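You operate a simulated robot arm through the tools that you are given. There is no shell and no other tool. Be economical: measure what you need, move in short steps, check, and stop when the job is done.

Carry out the task below with a simulated robot arm. There is one attempt and no reset: what you move stays moved.

TASK
Put the blue drying bag from the top of the set-up bench and the date tag from the top of the set-up bench in the bowl.
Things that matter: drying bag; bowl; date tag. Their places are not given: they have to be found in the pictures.

It is judged by the outcome, as a careful person would: the job done as asked, and still so three seconds after it is handed in. It fails if anything else is knocked over, pushed out of place, dropped, spilled or broken.

THE ROBOT
A 7-joint arm with a two-finger parallel gripper, fixed in place. Base frame: the origin is at the foot of the arm, x ahead of it, y to its left, z up; the work surface is at about z = 0. Lengths are in cm, angles in rad, forces in N, time in s.
With the tool pointing down near the work surface it reaches from about 22 to 58 cm from the base axis. Its first joint turns from -1.152 to 1.152 rad. Payload 2.5 kg.
Tool frame: the origin (TCP) lies between the finger pads and is the grasp point; the fingertips stand 2.3 cm ahead of it; z points along the fingers, y is the line along which they close. The gripper opens to 9.4 cm. The fingers are 3.8 cm wide and 1 cm thick; the gripper's body (5.4 by 9.6 cm) begins 3.9 cm behind the TCP.
Orientation is that of the tool frame in the base frame, as [roll, pitch, yaw] about the fixed x, y, z axes, in that order (R = Rz(yaw) Ry(pitch) Rx(roll)). With the fingers straight down and closing along the base's y, the tool's x points along the base's -x, its y along +y and its z along -z.

THE INTERFACE
- The arm moves only by the tool step_arm. Its argument "commands" is a list of rows, each an object (a shift or turn left out is 0, a gripper value left out holds the last) with "angular": the turn, a rotation vector about the base's x, y, z in rad, a list of three; "slide": the shift along the base's x, y, z in cm, a list of three; "jaw": the gripper command, from -1 (fully open) to 1 (shut), values between in proportion. In form: [{"angular": [rx, ry, rz], "slide": [x, y, z], "jaw": jaw}, ...]. A call has 1 to 12 rows; each row is the pose to reach, as a shift and turn from the pose commanded when the call began. A row lasts 0.2 s, in which the tool goes at most 5 cm and 0.15 rad; a call with a longer step from one row to the next is refused whole, and so is a gripper value outside its range. A pose out of reach is approached as far as the arm can. The call stops where the force on the tool passes 40 N (or 10 N more than at its start, if that is more) or the arm is blocked; 0.2 s more then pass. The fingers move at their own pace (about 10.8 cm/s each) and stop on an object; they squeeze with about 32 N. The grip force told is the motor's: it shows also when the fingers shut on nothing. Time passes only in rows, and 0.2 s behind the last, so rows that repeat a pose let the fingers close. It gives the time, the measured TCP pose, the force on the tool (base axes), the opening and the grip force at its end, in the units of the frame above (readings bear some noise), and new pictures: "show" is both (left out), scene, wrist or none.
- Cameras (640 x 400 px; columns grow to the right, rows downward): "scene" is fixed at [11.07, -39.83, 55.51]; the picture's right is [0.89, -0.47, 0.00], its down [-0.22, -0.42, -0.88] and it looks along [0.41, 0.78, -0.48] (base axes); focal length 330 px, centre (320, 200). "wrist" rides on the gripper at [-3.9, 0, -4.4] in the tool frame; the picture's right is [0.00, -1.00, 0.00], its down [0.97, 0.00, -0.24] and it looks along [0.24, 0.00, 0.97] (tool axes); focal length 218 px, centre (320, 200).
- pixel_to_xyz(camera, pixels): for up to 12 pixels [column, row] of the newest picture of that camera ("zoom" is the newest enlarged one), the place [x, y, z] in the base frame of the surface seen there, good to about 0.2 cm. No time passes.
- enlarge(camera, box): a new picture of the part [left, top, right, bottom] of that camera's present view, enlarged. No time passes.
- hand_in(): hands the job in; it is judged then, once.

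Work in short steps. Measure before you move; look again where a grasp or a placing could have gone wrong, and mend it. You have 60 turns and 120 pictures in all, the two below and enlarged ones among them. Open the gripper and draw the arm clear of the work before you hand the job in, unless the task says otherwise; then end with one line.

The tools are called after "Call:" as a command line: name --argument value ..., lists and objects as JSON in quotes. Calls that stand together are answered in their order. step_arm: Moves the arm, as the interface text tells. Its arguments: {"type":"object","properties":{"commands":{"type":"array"},"show":{"type":"string","enum":["both","scene","wrist","none"]}},"required":["commands"]} The other tools are called the same way: pixel_to_xyz (camera, pixels) gives the place of the surface under pixels of a picture; enlarge (camera, box) takes an enlarged picture of a part of a camera's view; hand_in () hands the job in.

At the start:

```text
time_s: 0.0
tool_pos: [23.98, 20.16, 31.54]
ee_rot: [3.142, 0.0, -3.141]
wrist_force: [0.6, -0.1, 1.7]
opening: 9.43
finger_force: 0.1
```

scene: 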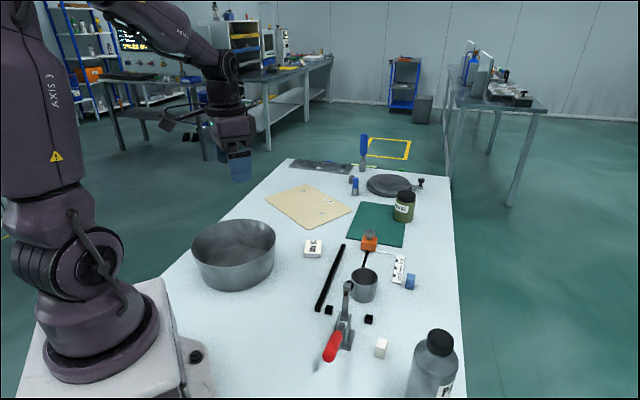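
wrist: 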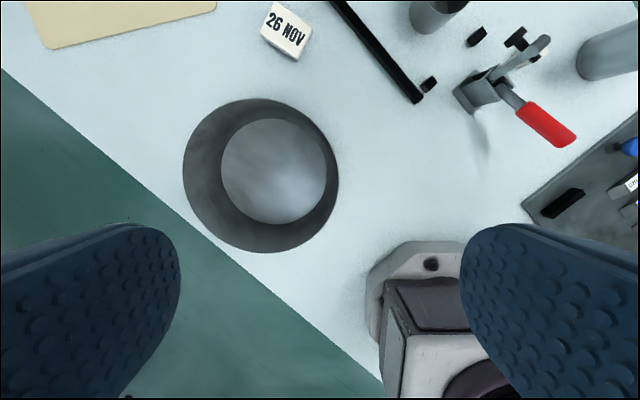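

The date tag seems to be at scene (313,248) and the bowl at (234,255). Blue items are at (410,281) and (355,185), so I'll enlarge to identify the drying bag.

Call:
enlarge --camera "scene" --box '[290, 220, 450, 370]'

Call:
enlarge --camera "scene" --box '[260, 130, 460, 255]'

Call:
pixel_to_xyz --camera "scene" --pixels '[[313, 243], [306, 254], [410, 277], [410, 285], [235, 225], [195, 250], [274, 250], [230, 290], [235, 250], [355, 185]]'

```text
2.67 times, centred on (370, 295) of scene
```

zoom: 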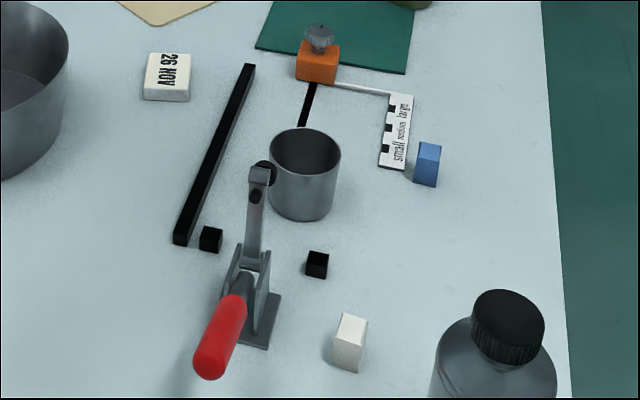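

```text
3.20 times, centred on (360, 192) of scene
```

zoom: 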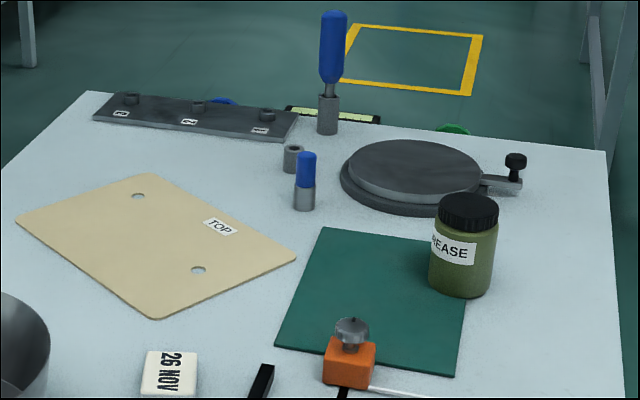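

```text
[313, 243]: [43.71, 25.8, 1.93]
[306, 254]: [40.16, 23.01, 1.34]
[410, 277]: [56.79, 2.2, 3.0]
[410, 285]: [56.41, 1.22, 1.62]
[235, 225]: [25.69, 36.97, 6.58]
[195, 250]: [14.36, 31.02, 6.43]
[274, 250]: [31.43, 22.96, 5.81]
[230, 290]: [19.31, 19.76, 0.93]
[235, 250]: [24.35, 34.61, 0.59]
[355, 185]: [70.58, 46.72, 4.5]
```

The blue block at scene (410,281) is the likely drying bag, with a white one at (380,348). I'll measure the tag and bowl from the wrist view and look closer at the other candidates.

Call:
pixel_to_xyz --camera "wrist" --pixels '[[273, 4], [312, 35], [296, 57], [262, 28], [184, 175], [338, 175], [260, 100], [260, 251], [272, 170]]'

Call:
enlarge --camera "scene" --box '[360, 240, 440, 290]'

Call:
enlarge --camera "wrist" --box '[500, 80, 640, 260]'

```text
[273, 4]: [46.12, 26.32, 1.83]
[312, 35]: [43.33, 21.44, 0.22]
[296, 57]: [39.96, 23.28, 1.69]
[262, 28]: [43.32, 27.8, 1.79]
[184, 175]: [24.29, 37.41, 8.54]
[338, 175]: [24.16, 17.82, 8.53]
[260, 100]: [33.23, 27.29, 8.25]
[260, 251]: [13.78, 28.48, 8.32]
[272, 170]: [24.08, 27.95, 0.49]
```

```text
8.00 times, centred on (400, 265) of scene
```

zoom: 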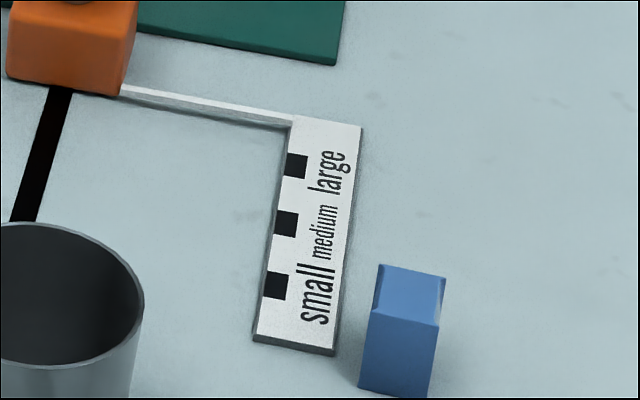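

```text
2.22 times, centred on (570, 170) of wrist
```

zoom: 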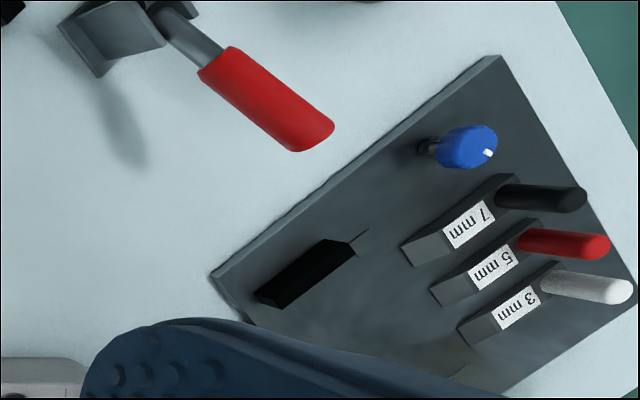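

The tag is near (43,24.8) and the bowl's centre near (23.7,27.8), radius about 9.8, rim at z 8.5. I'll move above the tag for a closer view.

Call:
step_arm --commands '[{"slide": [4.5, 1.2, 0], "jaw": -1}, {"slide": [9, 2.4, -2]}, {"slide": [13, 3.5, -5]}, {"slide": [16, 4.2, -8]}, {"slide": [18.5, 4.6, -11.5]}, {"slide": [18.5, 4.6, -11.5]}]' --show "wrist"

```text
refused: row 2 steps farther than a row can; nothing moved
```

Call:
step_arm --commands '[{"slide": [4.5, 1.2, 0], "jaw": -1}, {"slide": [8.5, 2.2, -2]}, {"slide": [12, 3.2, -5]}, {"slide": [15.5, 4.0, -8]}, {"slide": [18.5, 4.6, -11.5]}, {"slide": [18.5, 4.6, -11.5]}]' --show "wrist"

```text
time_s: 1.4
tool_pos: [42.56, 24.62, 20.12]
ee_rot: [3.142, 0.001, 3.141]
wrist_force: [-1.2, -0.6, -0.8]
opening: 9.42
finger_force: 0.1
```

wrist: 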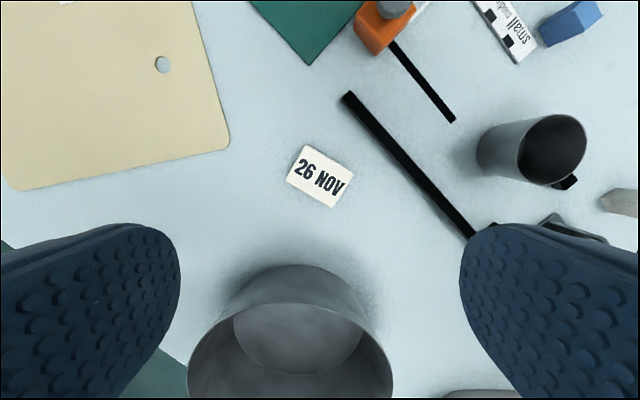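

The tag is at wrist (320,176) and the blue block at (570,24). I'll measure both.

Call:
pixel_to_xyz --camera "wrist" --pixels '[[306, 147], [352, 171], [333, 205], [289, 180], [320, 176], [572, 4], [600, 14], [545, 44], [540, 28], [347, 93], [470, 238], [228, 146]]'

Call:
enlarge --camera "wrist" --box '[480, 0, 640, 100]'

```text
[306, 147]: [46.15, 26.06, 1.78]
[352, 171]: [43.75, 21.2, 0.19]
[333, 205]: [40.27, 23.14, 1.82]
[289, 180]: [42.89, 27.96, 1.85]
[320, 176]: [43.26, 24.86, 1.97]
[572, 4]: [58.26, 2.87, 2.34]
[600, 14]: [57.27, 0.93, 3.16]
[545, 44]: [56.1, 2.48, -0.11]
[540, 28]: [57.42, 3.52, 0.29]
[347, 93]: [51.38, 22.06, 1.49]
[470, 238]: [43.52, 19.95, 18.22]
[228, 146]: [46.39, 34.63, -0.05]
```

```text
4.00 times, centred on (560, 50) of wrist
```

zoom: 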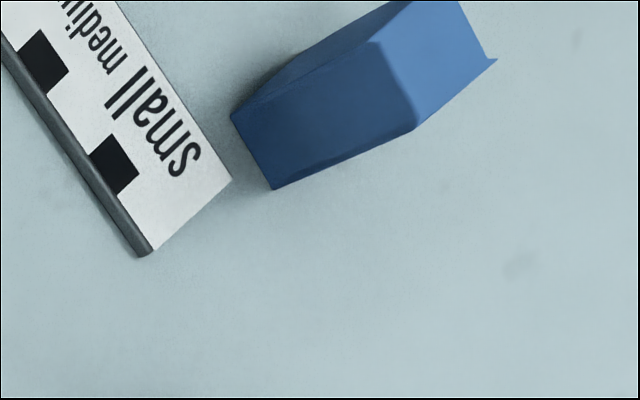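

The tag is 5.5 × 3.8 cm, 1.8 high, centred on (43.25,24.7), with its long axis at 61.5°. I'll turn −0.5 about z, go down to TCP z 5 and look.

Call:
step_arm --commands '[{"slide": [0.3, 0.1, -4], "angular": [0, 0, -0.14]}, {"slide": [0.7, 0.1, -8], "angular": [0, 0, -0.28]}, {"slide": [0.7, 0.1, -11.5], "angular": [0, 0, -0.4]}, {"slide": [0.7, 0.1, -14.5], "angular": [0, 0, -0.5]}, {"slide": [0.7, 0.1, -14.5], "angular": [0, 0, -0.5]}]'

```text
time_s: 2.6
tool_pos: [43.13, 24.63, 5.65]
ee_rot: [3.142, -0.002, 2.641]
wrist_force: [-0.2, -0.3, 0.0]
opening: 9.4
finger_force: 0.2
```

scene: 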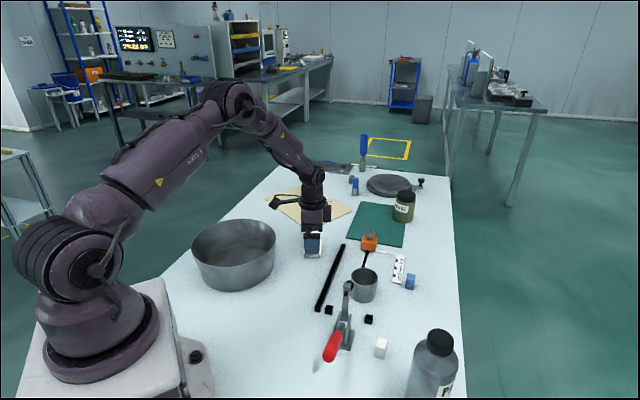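
wrist: 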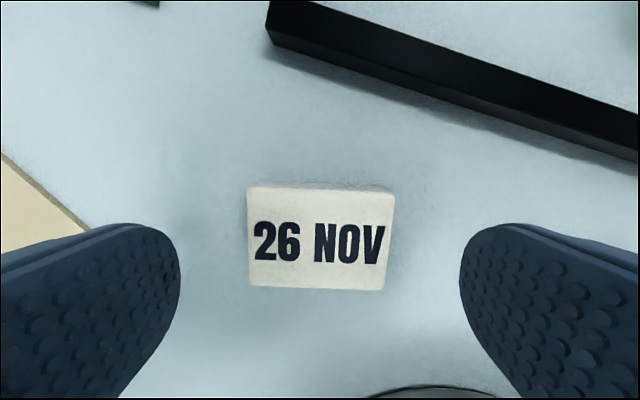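

It is aligned and centred. I'll go down to z≈2.65 and close.

Call:
step_arm --commands '[{"slide": [0, 0, -1.5]}, {"slide": [0, 0, -2.95]}, {"slide": [0, 0, -2.95]}, {"slide": [0, 0, -2.95], "jaw": 1}, {"slide": [0, 0, -2.95], "jaw": 1}, {"slide": [0, 0, -2.95], "jaw": 1}]' --show "wrist"

```text
time_s: 4.0
tool_pos: [43.06, 24.76, 2.72]
ee_rot: [3.141, 0.0, 2.643]
wrist_force: [-0.4, -0.2, -0.1]
opening: 5.86
finger_force: 32.4
```

wrist: 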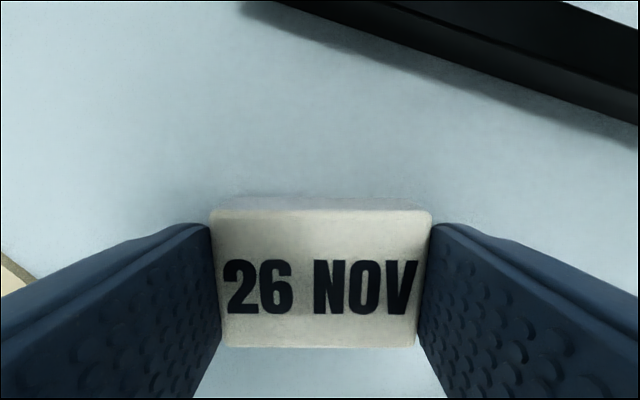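

The tag is gripped (opening 5.86). I'll lift it and carry it over the bowl.

Call:
step_arm --commands '[{"slide": [0, 0, 4]}, {"slide": [0, 0, 8.5]}, {"slide": [0, 0, 13]}, {"slide": [-4.5, 0.9, 13.5]}, {"slide": [-9, 1.8, 13.5]}, {"slide": [-13.5, 2.7, 13.5]}, {"slide": [-18, 3.6, 13.5]}, {"slide": [-18, 3.6, 13.5]}, {"slide": [-18, 3.6, 13.5]}]'

```text
time_s: 6.0
tool_pos: [25.32, 28.35, 16.03]
ee_rot: [-3.141, 0.001, 2.641]
wrist_force: [-0.8, 0.5, 0.2]
opening: 5.88
finger_force: 31.8
```

scene: 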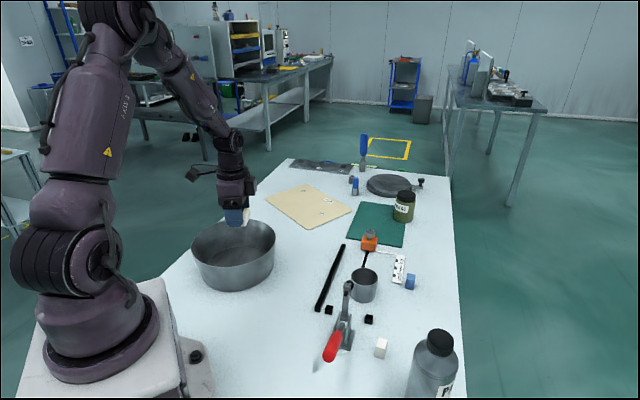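
wrist: 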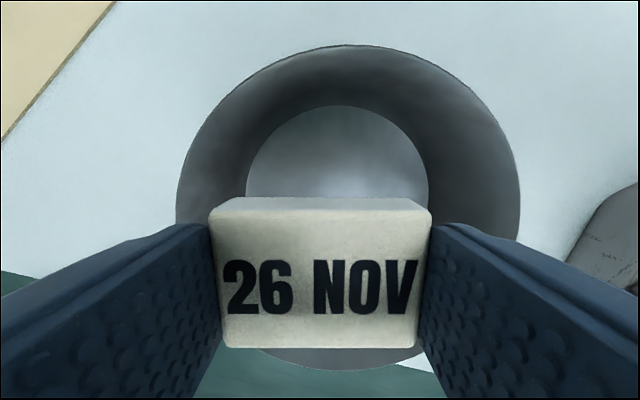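

I'll centre on the bowl, lower until the tag is just above the floor (TCP ~3.8), and release with a partial opening.

Call:
step_arm --commands '[{"slide": [-1.3, -0.5, -4]}, {"slide": [-1.3, -0.5, -8]}, {"slide": [-1.3, -0.5, -11]}, {"slide": [-1.3, -0.5, -12.3]}, {"slide": [-1.3, -0.5, -12.3]}, {"slide": [-1.3, -0.5, -12.3], "jaw": -0.5}, {"slide": [-1.3, -0.5, -12.3], "jaw": -0.5}, {"slide": [-1.3, -0.5, -8], "jaw": -0.5}, {"slide": [-1.3, -0.5, -4], "jaw": -0.5}, {"slide": [-1.3, -0.5, 0], "jaw": -0.5}, {"slide": [-1.3, -0.5, 3], "jaw": -0.5}]'

```text
time_s: 8.4
tool_pos: [23.85, 27.82, 19.18]
ee_rot: [-3.14, -0.001, 2.641]
wrist_force: [-0.2, -0.4, 0.3]
opening: 7.04
finger_force: 0.1
```

scene: 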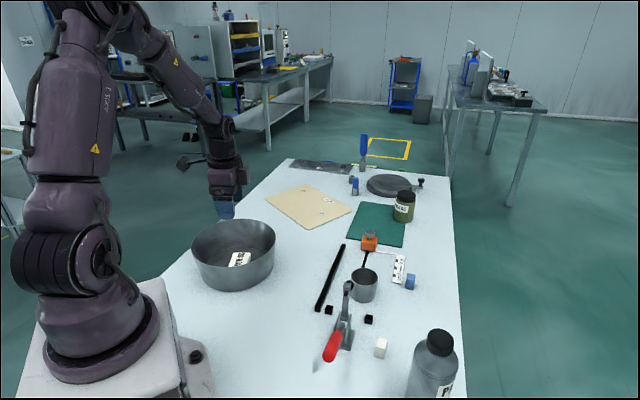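
wrist: 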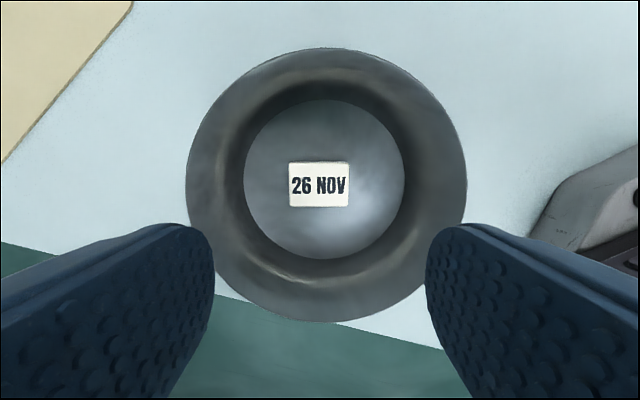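

The tag lies in the bowl. I'll move at height to above the blue block and look down.

Call:
step_arm --commands '[{"slide": [3.2, -2.7, 0.5], "angular": [0, 0, 0.1]}, {"slide": [6.4, -5.4, 1], "angular": [0, 0, 0.2]}, {"slide": [9.6, -8.1, 1], "angular": [0, 0, 0.3]}, {"slide": [12.8, -10.8, 1], "angular": [0, 0, 0.4]}, {"slide": [16, -13.5, 1], "angular": [0, 0, 0.5]}, {"slide": [19.2, -16.2, 1], "angular": [0, 0, 0.5]}, {"slide": [22.4, -18.9, 1], "angular": [0, 0, 0.5]}, {"slide": [25.6, -21.6, 0], "angular": [0, 0, 0.5]}, {"slide": [28.5, -24, -2], "angular": [0, 0, 0.5]}, {"slide": [30, -25.5, -4], "angular": [0, 0, 0.5]}, {"slide": [30, -25.5, -4], "angular": [0, 0, 0.5]}]'

```text
time_s: 10.8
tool_pos: [53.81, 2.38, 15.07]
ee_rot: [3.141, 0.001, -3.141]
wrist_force: [-0.7, -0.3, -0.2]
opening: 7.06
finger_force: 0.0
```

scene: 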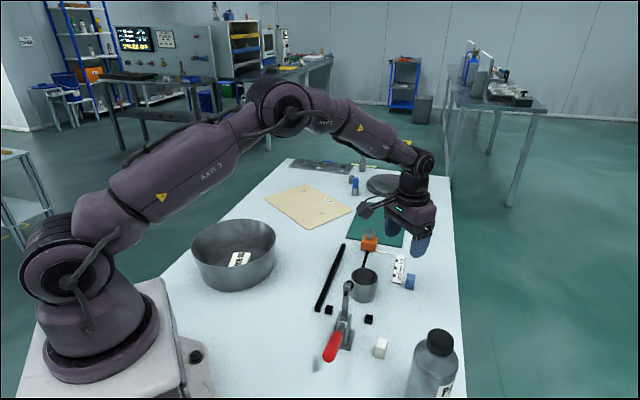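
wrist: 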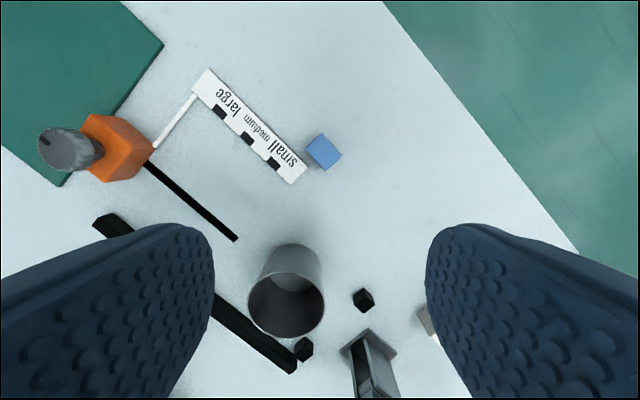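

Call:
enlarge --camera "wrist" --box '[260, 110, 380, 200]'

Call:
pixel_to_xyz --camera "wrist" --pixels '[[322, 134], [340, 153], [325, 170], [306, 151], [325, 152], [293, 183], [308, 168], [325, 285]]'

```text
4.44 times, centred on (320, 155) of wrist
```

zoom: 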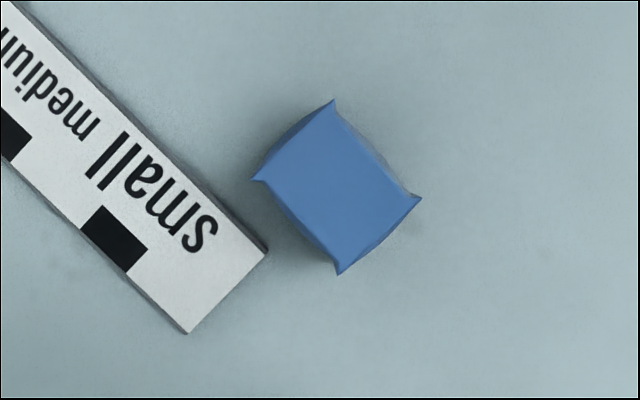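

```text
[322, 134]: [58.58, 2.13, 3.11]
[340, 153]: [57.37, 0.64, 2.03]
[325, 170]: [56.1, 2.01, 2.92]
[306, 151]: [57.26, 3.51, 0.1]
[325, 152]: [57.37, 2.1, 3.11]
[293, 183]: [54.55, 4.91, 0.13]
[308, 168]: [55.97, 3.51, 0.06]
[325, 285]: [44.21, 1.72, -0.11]
```

It is a small blue pillow-shaped sachet, so this is the drying bag. It is centred on (57.3,2.0), 3.1 high and turned about 45°. I'll turn +0.785, narrow the jaws, and come down to z≈7 above it, keeping the tips above the thin gauge plate beside it.

Call:
step_arm --commands '[{"slide": [1, -0.1, -1], "angular": [0, 0, 0.14], "jaw": 0}, {"slide": [2, -0.2, -2], "angular": [0, 0, 0.28], "jaw": 0}, {"slide": [3, -0.3, -3.5], "angular": [0, 0, 0.42], "jaw": 0}, {"slide": [3.5, -0.4, -5], "angular": [0, 0, 0.56], "jaw": 0}, {"slide": [3.5, -0.4, -6.5], "angular": [0, 0, 0.7], "jaw": 0}, {"slide": [3.5, -0.4, -8], "angular": [0, 0, 0.785], "jaw": 0}, {"slide": [3.5, -0.4, -8], "angular": [0, 0, 0.785], "jaw": 0}]'

```text
time_s: 12.4
tool_pos: [57.29, 2.05, 7.12]
ee_rot: [-3.141, 0.001, -2.357]
wrist_force: [0.2, 0.3, -0.2]
opening: 4.68
finger_force: 0.1
```

scene: 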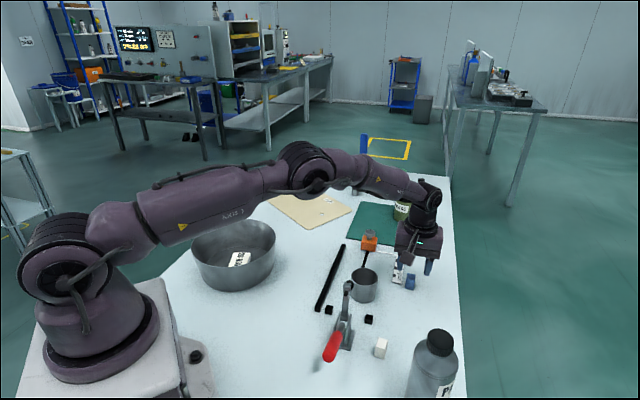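
wrist: 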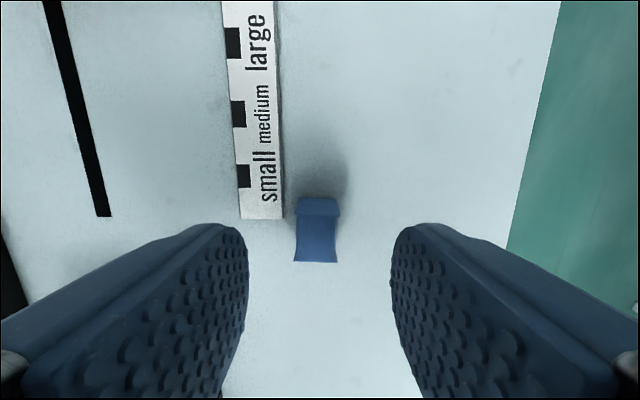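

It is aligned: bag at (316,238), between the fingers. I'll check the gauge plate's height before descending.

Call:
pixel_to_xyz --camera "wrist" --pixels '[[262, 205], [275, 190], [316, 245], [316, 205], [298, 250], [334, 250]]'

```text
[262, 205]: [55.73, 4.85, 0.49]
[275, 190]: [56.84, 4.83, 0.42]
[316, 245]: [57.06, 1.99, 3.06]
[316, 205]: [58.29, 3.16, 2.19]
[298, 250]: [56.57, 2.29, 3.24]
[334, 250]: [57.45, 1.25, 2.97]
```

The plate top is at 0.45. I'll take TCP to 3.35 (tips about 1.05) and close.

Call:
step_arm --commands '[{"slide": [0, 0, -1.8]}, {"slide": [0, 0, -3.75]}, {"slide": [0, 0, -3.75]}, {"slide": [0, 0, -3.75], "jaw": 1}, {"slide": [0, 0, -3.75], "jaw": 1}, {"slide": [0, 0, -3.75], "jaw": 1}]'

```text
time_s: 13.8
tool_pos: [57.27, 2.0, 3.42]
ee_rot: [-3.14, 0.001, -2.355]
wrist_force: [0.1, -0.2, 0.4]
opening: 1.85
finger_force: 32.0
```

scene: 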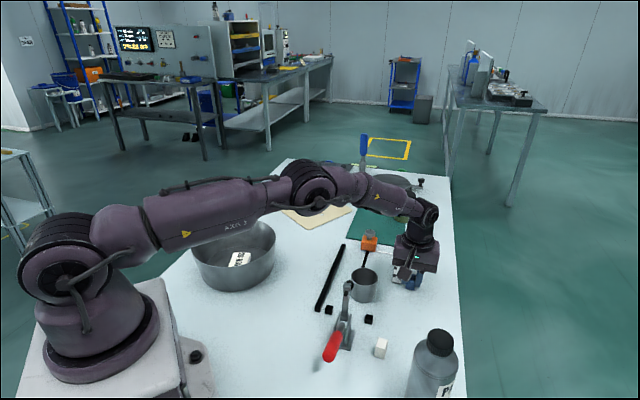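
wrist: 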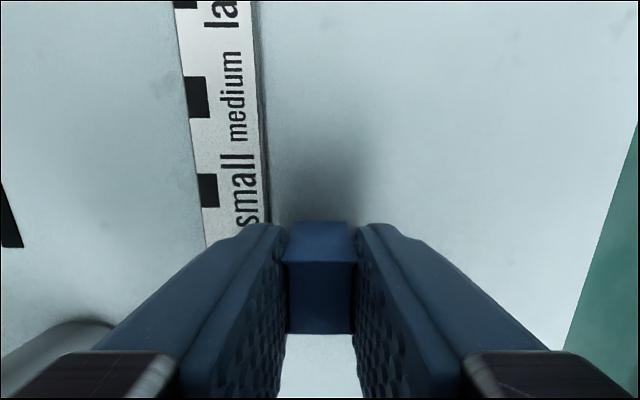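

The bag is gripped at 1.85. I'll lift to z≈18 and start back toward the bowl while undoing the turn.

Call:
step_arm --commands '[{"slide": [0, 0, 3]}, {"slide": [0, 0, 7]}, {"slide": [-0.5, 0, 11.5]}, {"slide": [-1, 0, 15.5]}, {"slide": [-4, 3, 16], "angular": [0, 0, -0.14]}, {"slide": [-7, 6, 16], "angular": [0, 0, -0.28]}, {"slide": [-10.3, 9, 16], "angular": [0, 0, -0.42]}, {"slide": [-13.6, 12, 16], "angular": [0, 0, -0.56]}, {"slide": [-16.9, 14.5, 16], "angular": [0, 0, -0.7]}, {"slide": [-20.2, 17, 16], "angular": [0, 0, -0.785]}, {"slide": [-23.5, 19.5, 16], "angular": [0, 0, -0.785]}, {"slide": [-26.5, 22, 16], "angular": [0, 0, -0.785]}]'

```text
time_s: 16.4
tool_pos: [30.84, 24.27, 19.3]
ee_rot: [3.141, -0.001, -3.141]
wrist_force: [-0.6, -0.2, -0.3]
opening: 1.88
finger_force: 31.9
```

scene: 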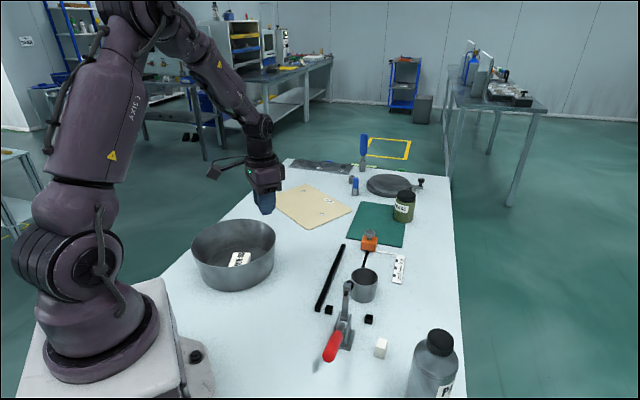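
wrist: 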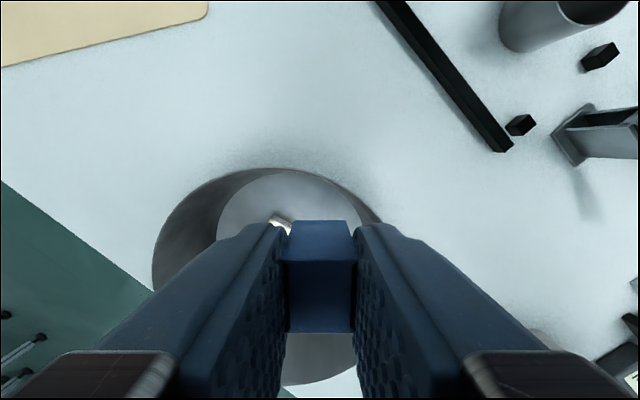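

The bag is still held. I'll move over the free side of the bowl's floor beside the tag, target (26.6,26.3), turning −0.5, and lower to TCP z≈9 for a check.

Call:
step_arm --commands '[{"slide": [-2.1, 1, -1], "angular": [0, 0, -0.14]}, {"slide": [-4.2, 2, -2], "angular": [0, 0, -0.28]}, {"slide": [-4.2, 2, -4], "angular": [0, 0, -0.42]}, {"slide": [-4.2, 2, -7], "angular": [0, 0, -0.5]}, {"slide": [-4.2, 2, -10], "angular": [0, 0, -0.5]}, {"slide": [-4.2, 2, -10], "angular": [0, 0, -0.5]}]'

```text
time_s: 17.8
tool_pos: [26.63, 26.05, 9.34]
ee_rot: [-3.14, 0.001, 2.641]
wrist_force: [0.4, 0.7, -0.7]
opening: 1.87
finger_force: 32.2
```

scene: 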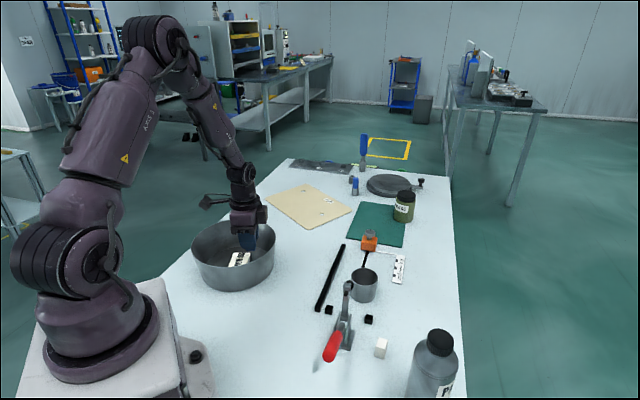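
wrist: 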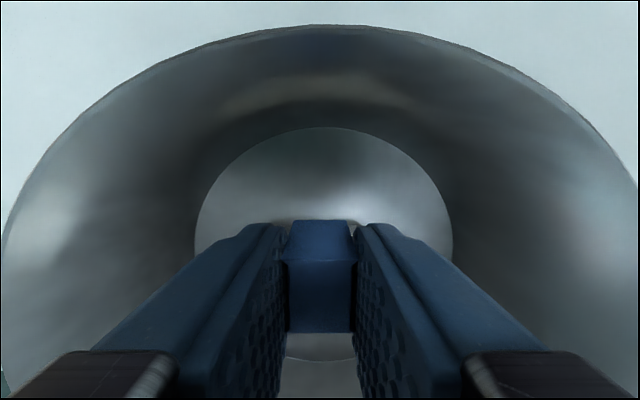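

There is clearance to the walls. I'll lower to TCP ≈4.9, open part way, and rise.

Call:
step_arm --commands '[{"slide": [0, 0, -2.5]}, {"slide": [0, 0, -4.4]}, {"slide": [0, 0, -4.4]}, {"slide": [0, 0, -4.4], "jaw": 0.2}, {"slide": [0, 0, -4.4], "jaw": 0.2}, {"slide": [0, 0, -4.4], "jaw": 0.2}, {"slide": [0, 0, -1], "jaw": 0.2}, {"slide": [0, 0, 3], "jaw": 0.2}, {"slide": [-0.5, 0, 7.5], "jaw": 0.2}, {"slide": [-0.5, 0, 12], "jaw": 0.2}, {"slide": [-0.5, 0, 12], "jaw": -1}]'

```text
time_s: 20.2
tool_pos: [26.24, 26.02, 21.39]
ee_rot: [3.142, 0.0, 2.639]
wrist_force: [-0.7, -0.2, -0.4]
opening: 9.41
finger_force: 0.1
```

scene: 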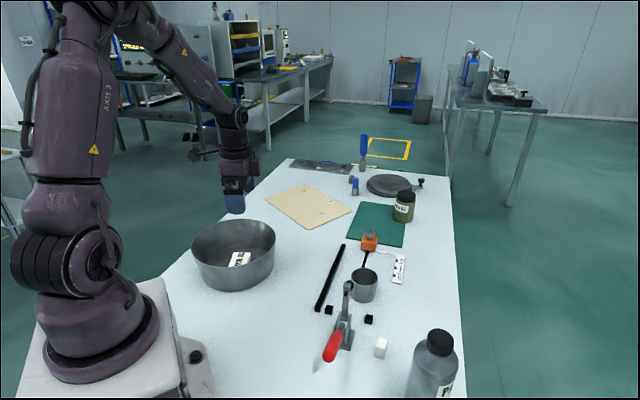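
wrist: 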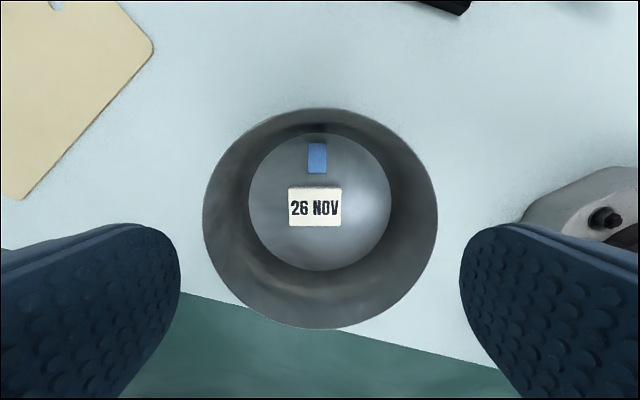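

Both items lie on the bowl's floor, the bag at wrist (317,158) and the tag at (315,207), and nothing else has moved. I'll raise the arm clear and hand in.

Call:
step_arm --commands '[{"slide": [0, 0, 4]}, {"slide": [0, 0, 8]}, {"slide": [0, 0, 8]}]' --show "scene"

Call:
hand_in

```text
time_s: 21.0
tool_pos: [26.09, 25.9, 29.39]
ee_rot: [-3.141, 0.0, 2.64]
wrist_force: [-0.3, 0.0, 0.2]
opening: 9.4
finger_force: 0.1
```

scene: 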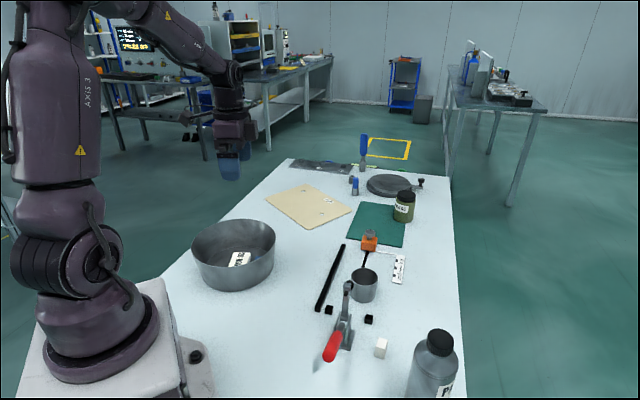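

```text
The job is handed in.
```

The blue drying bag and the date tag are both in the bowl, nothing else appears to have moved in the pictures, and the job is handed in with the gripper open and the arm raised clear.
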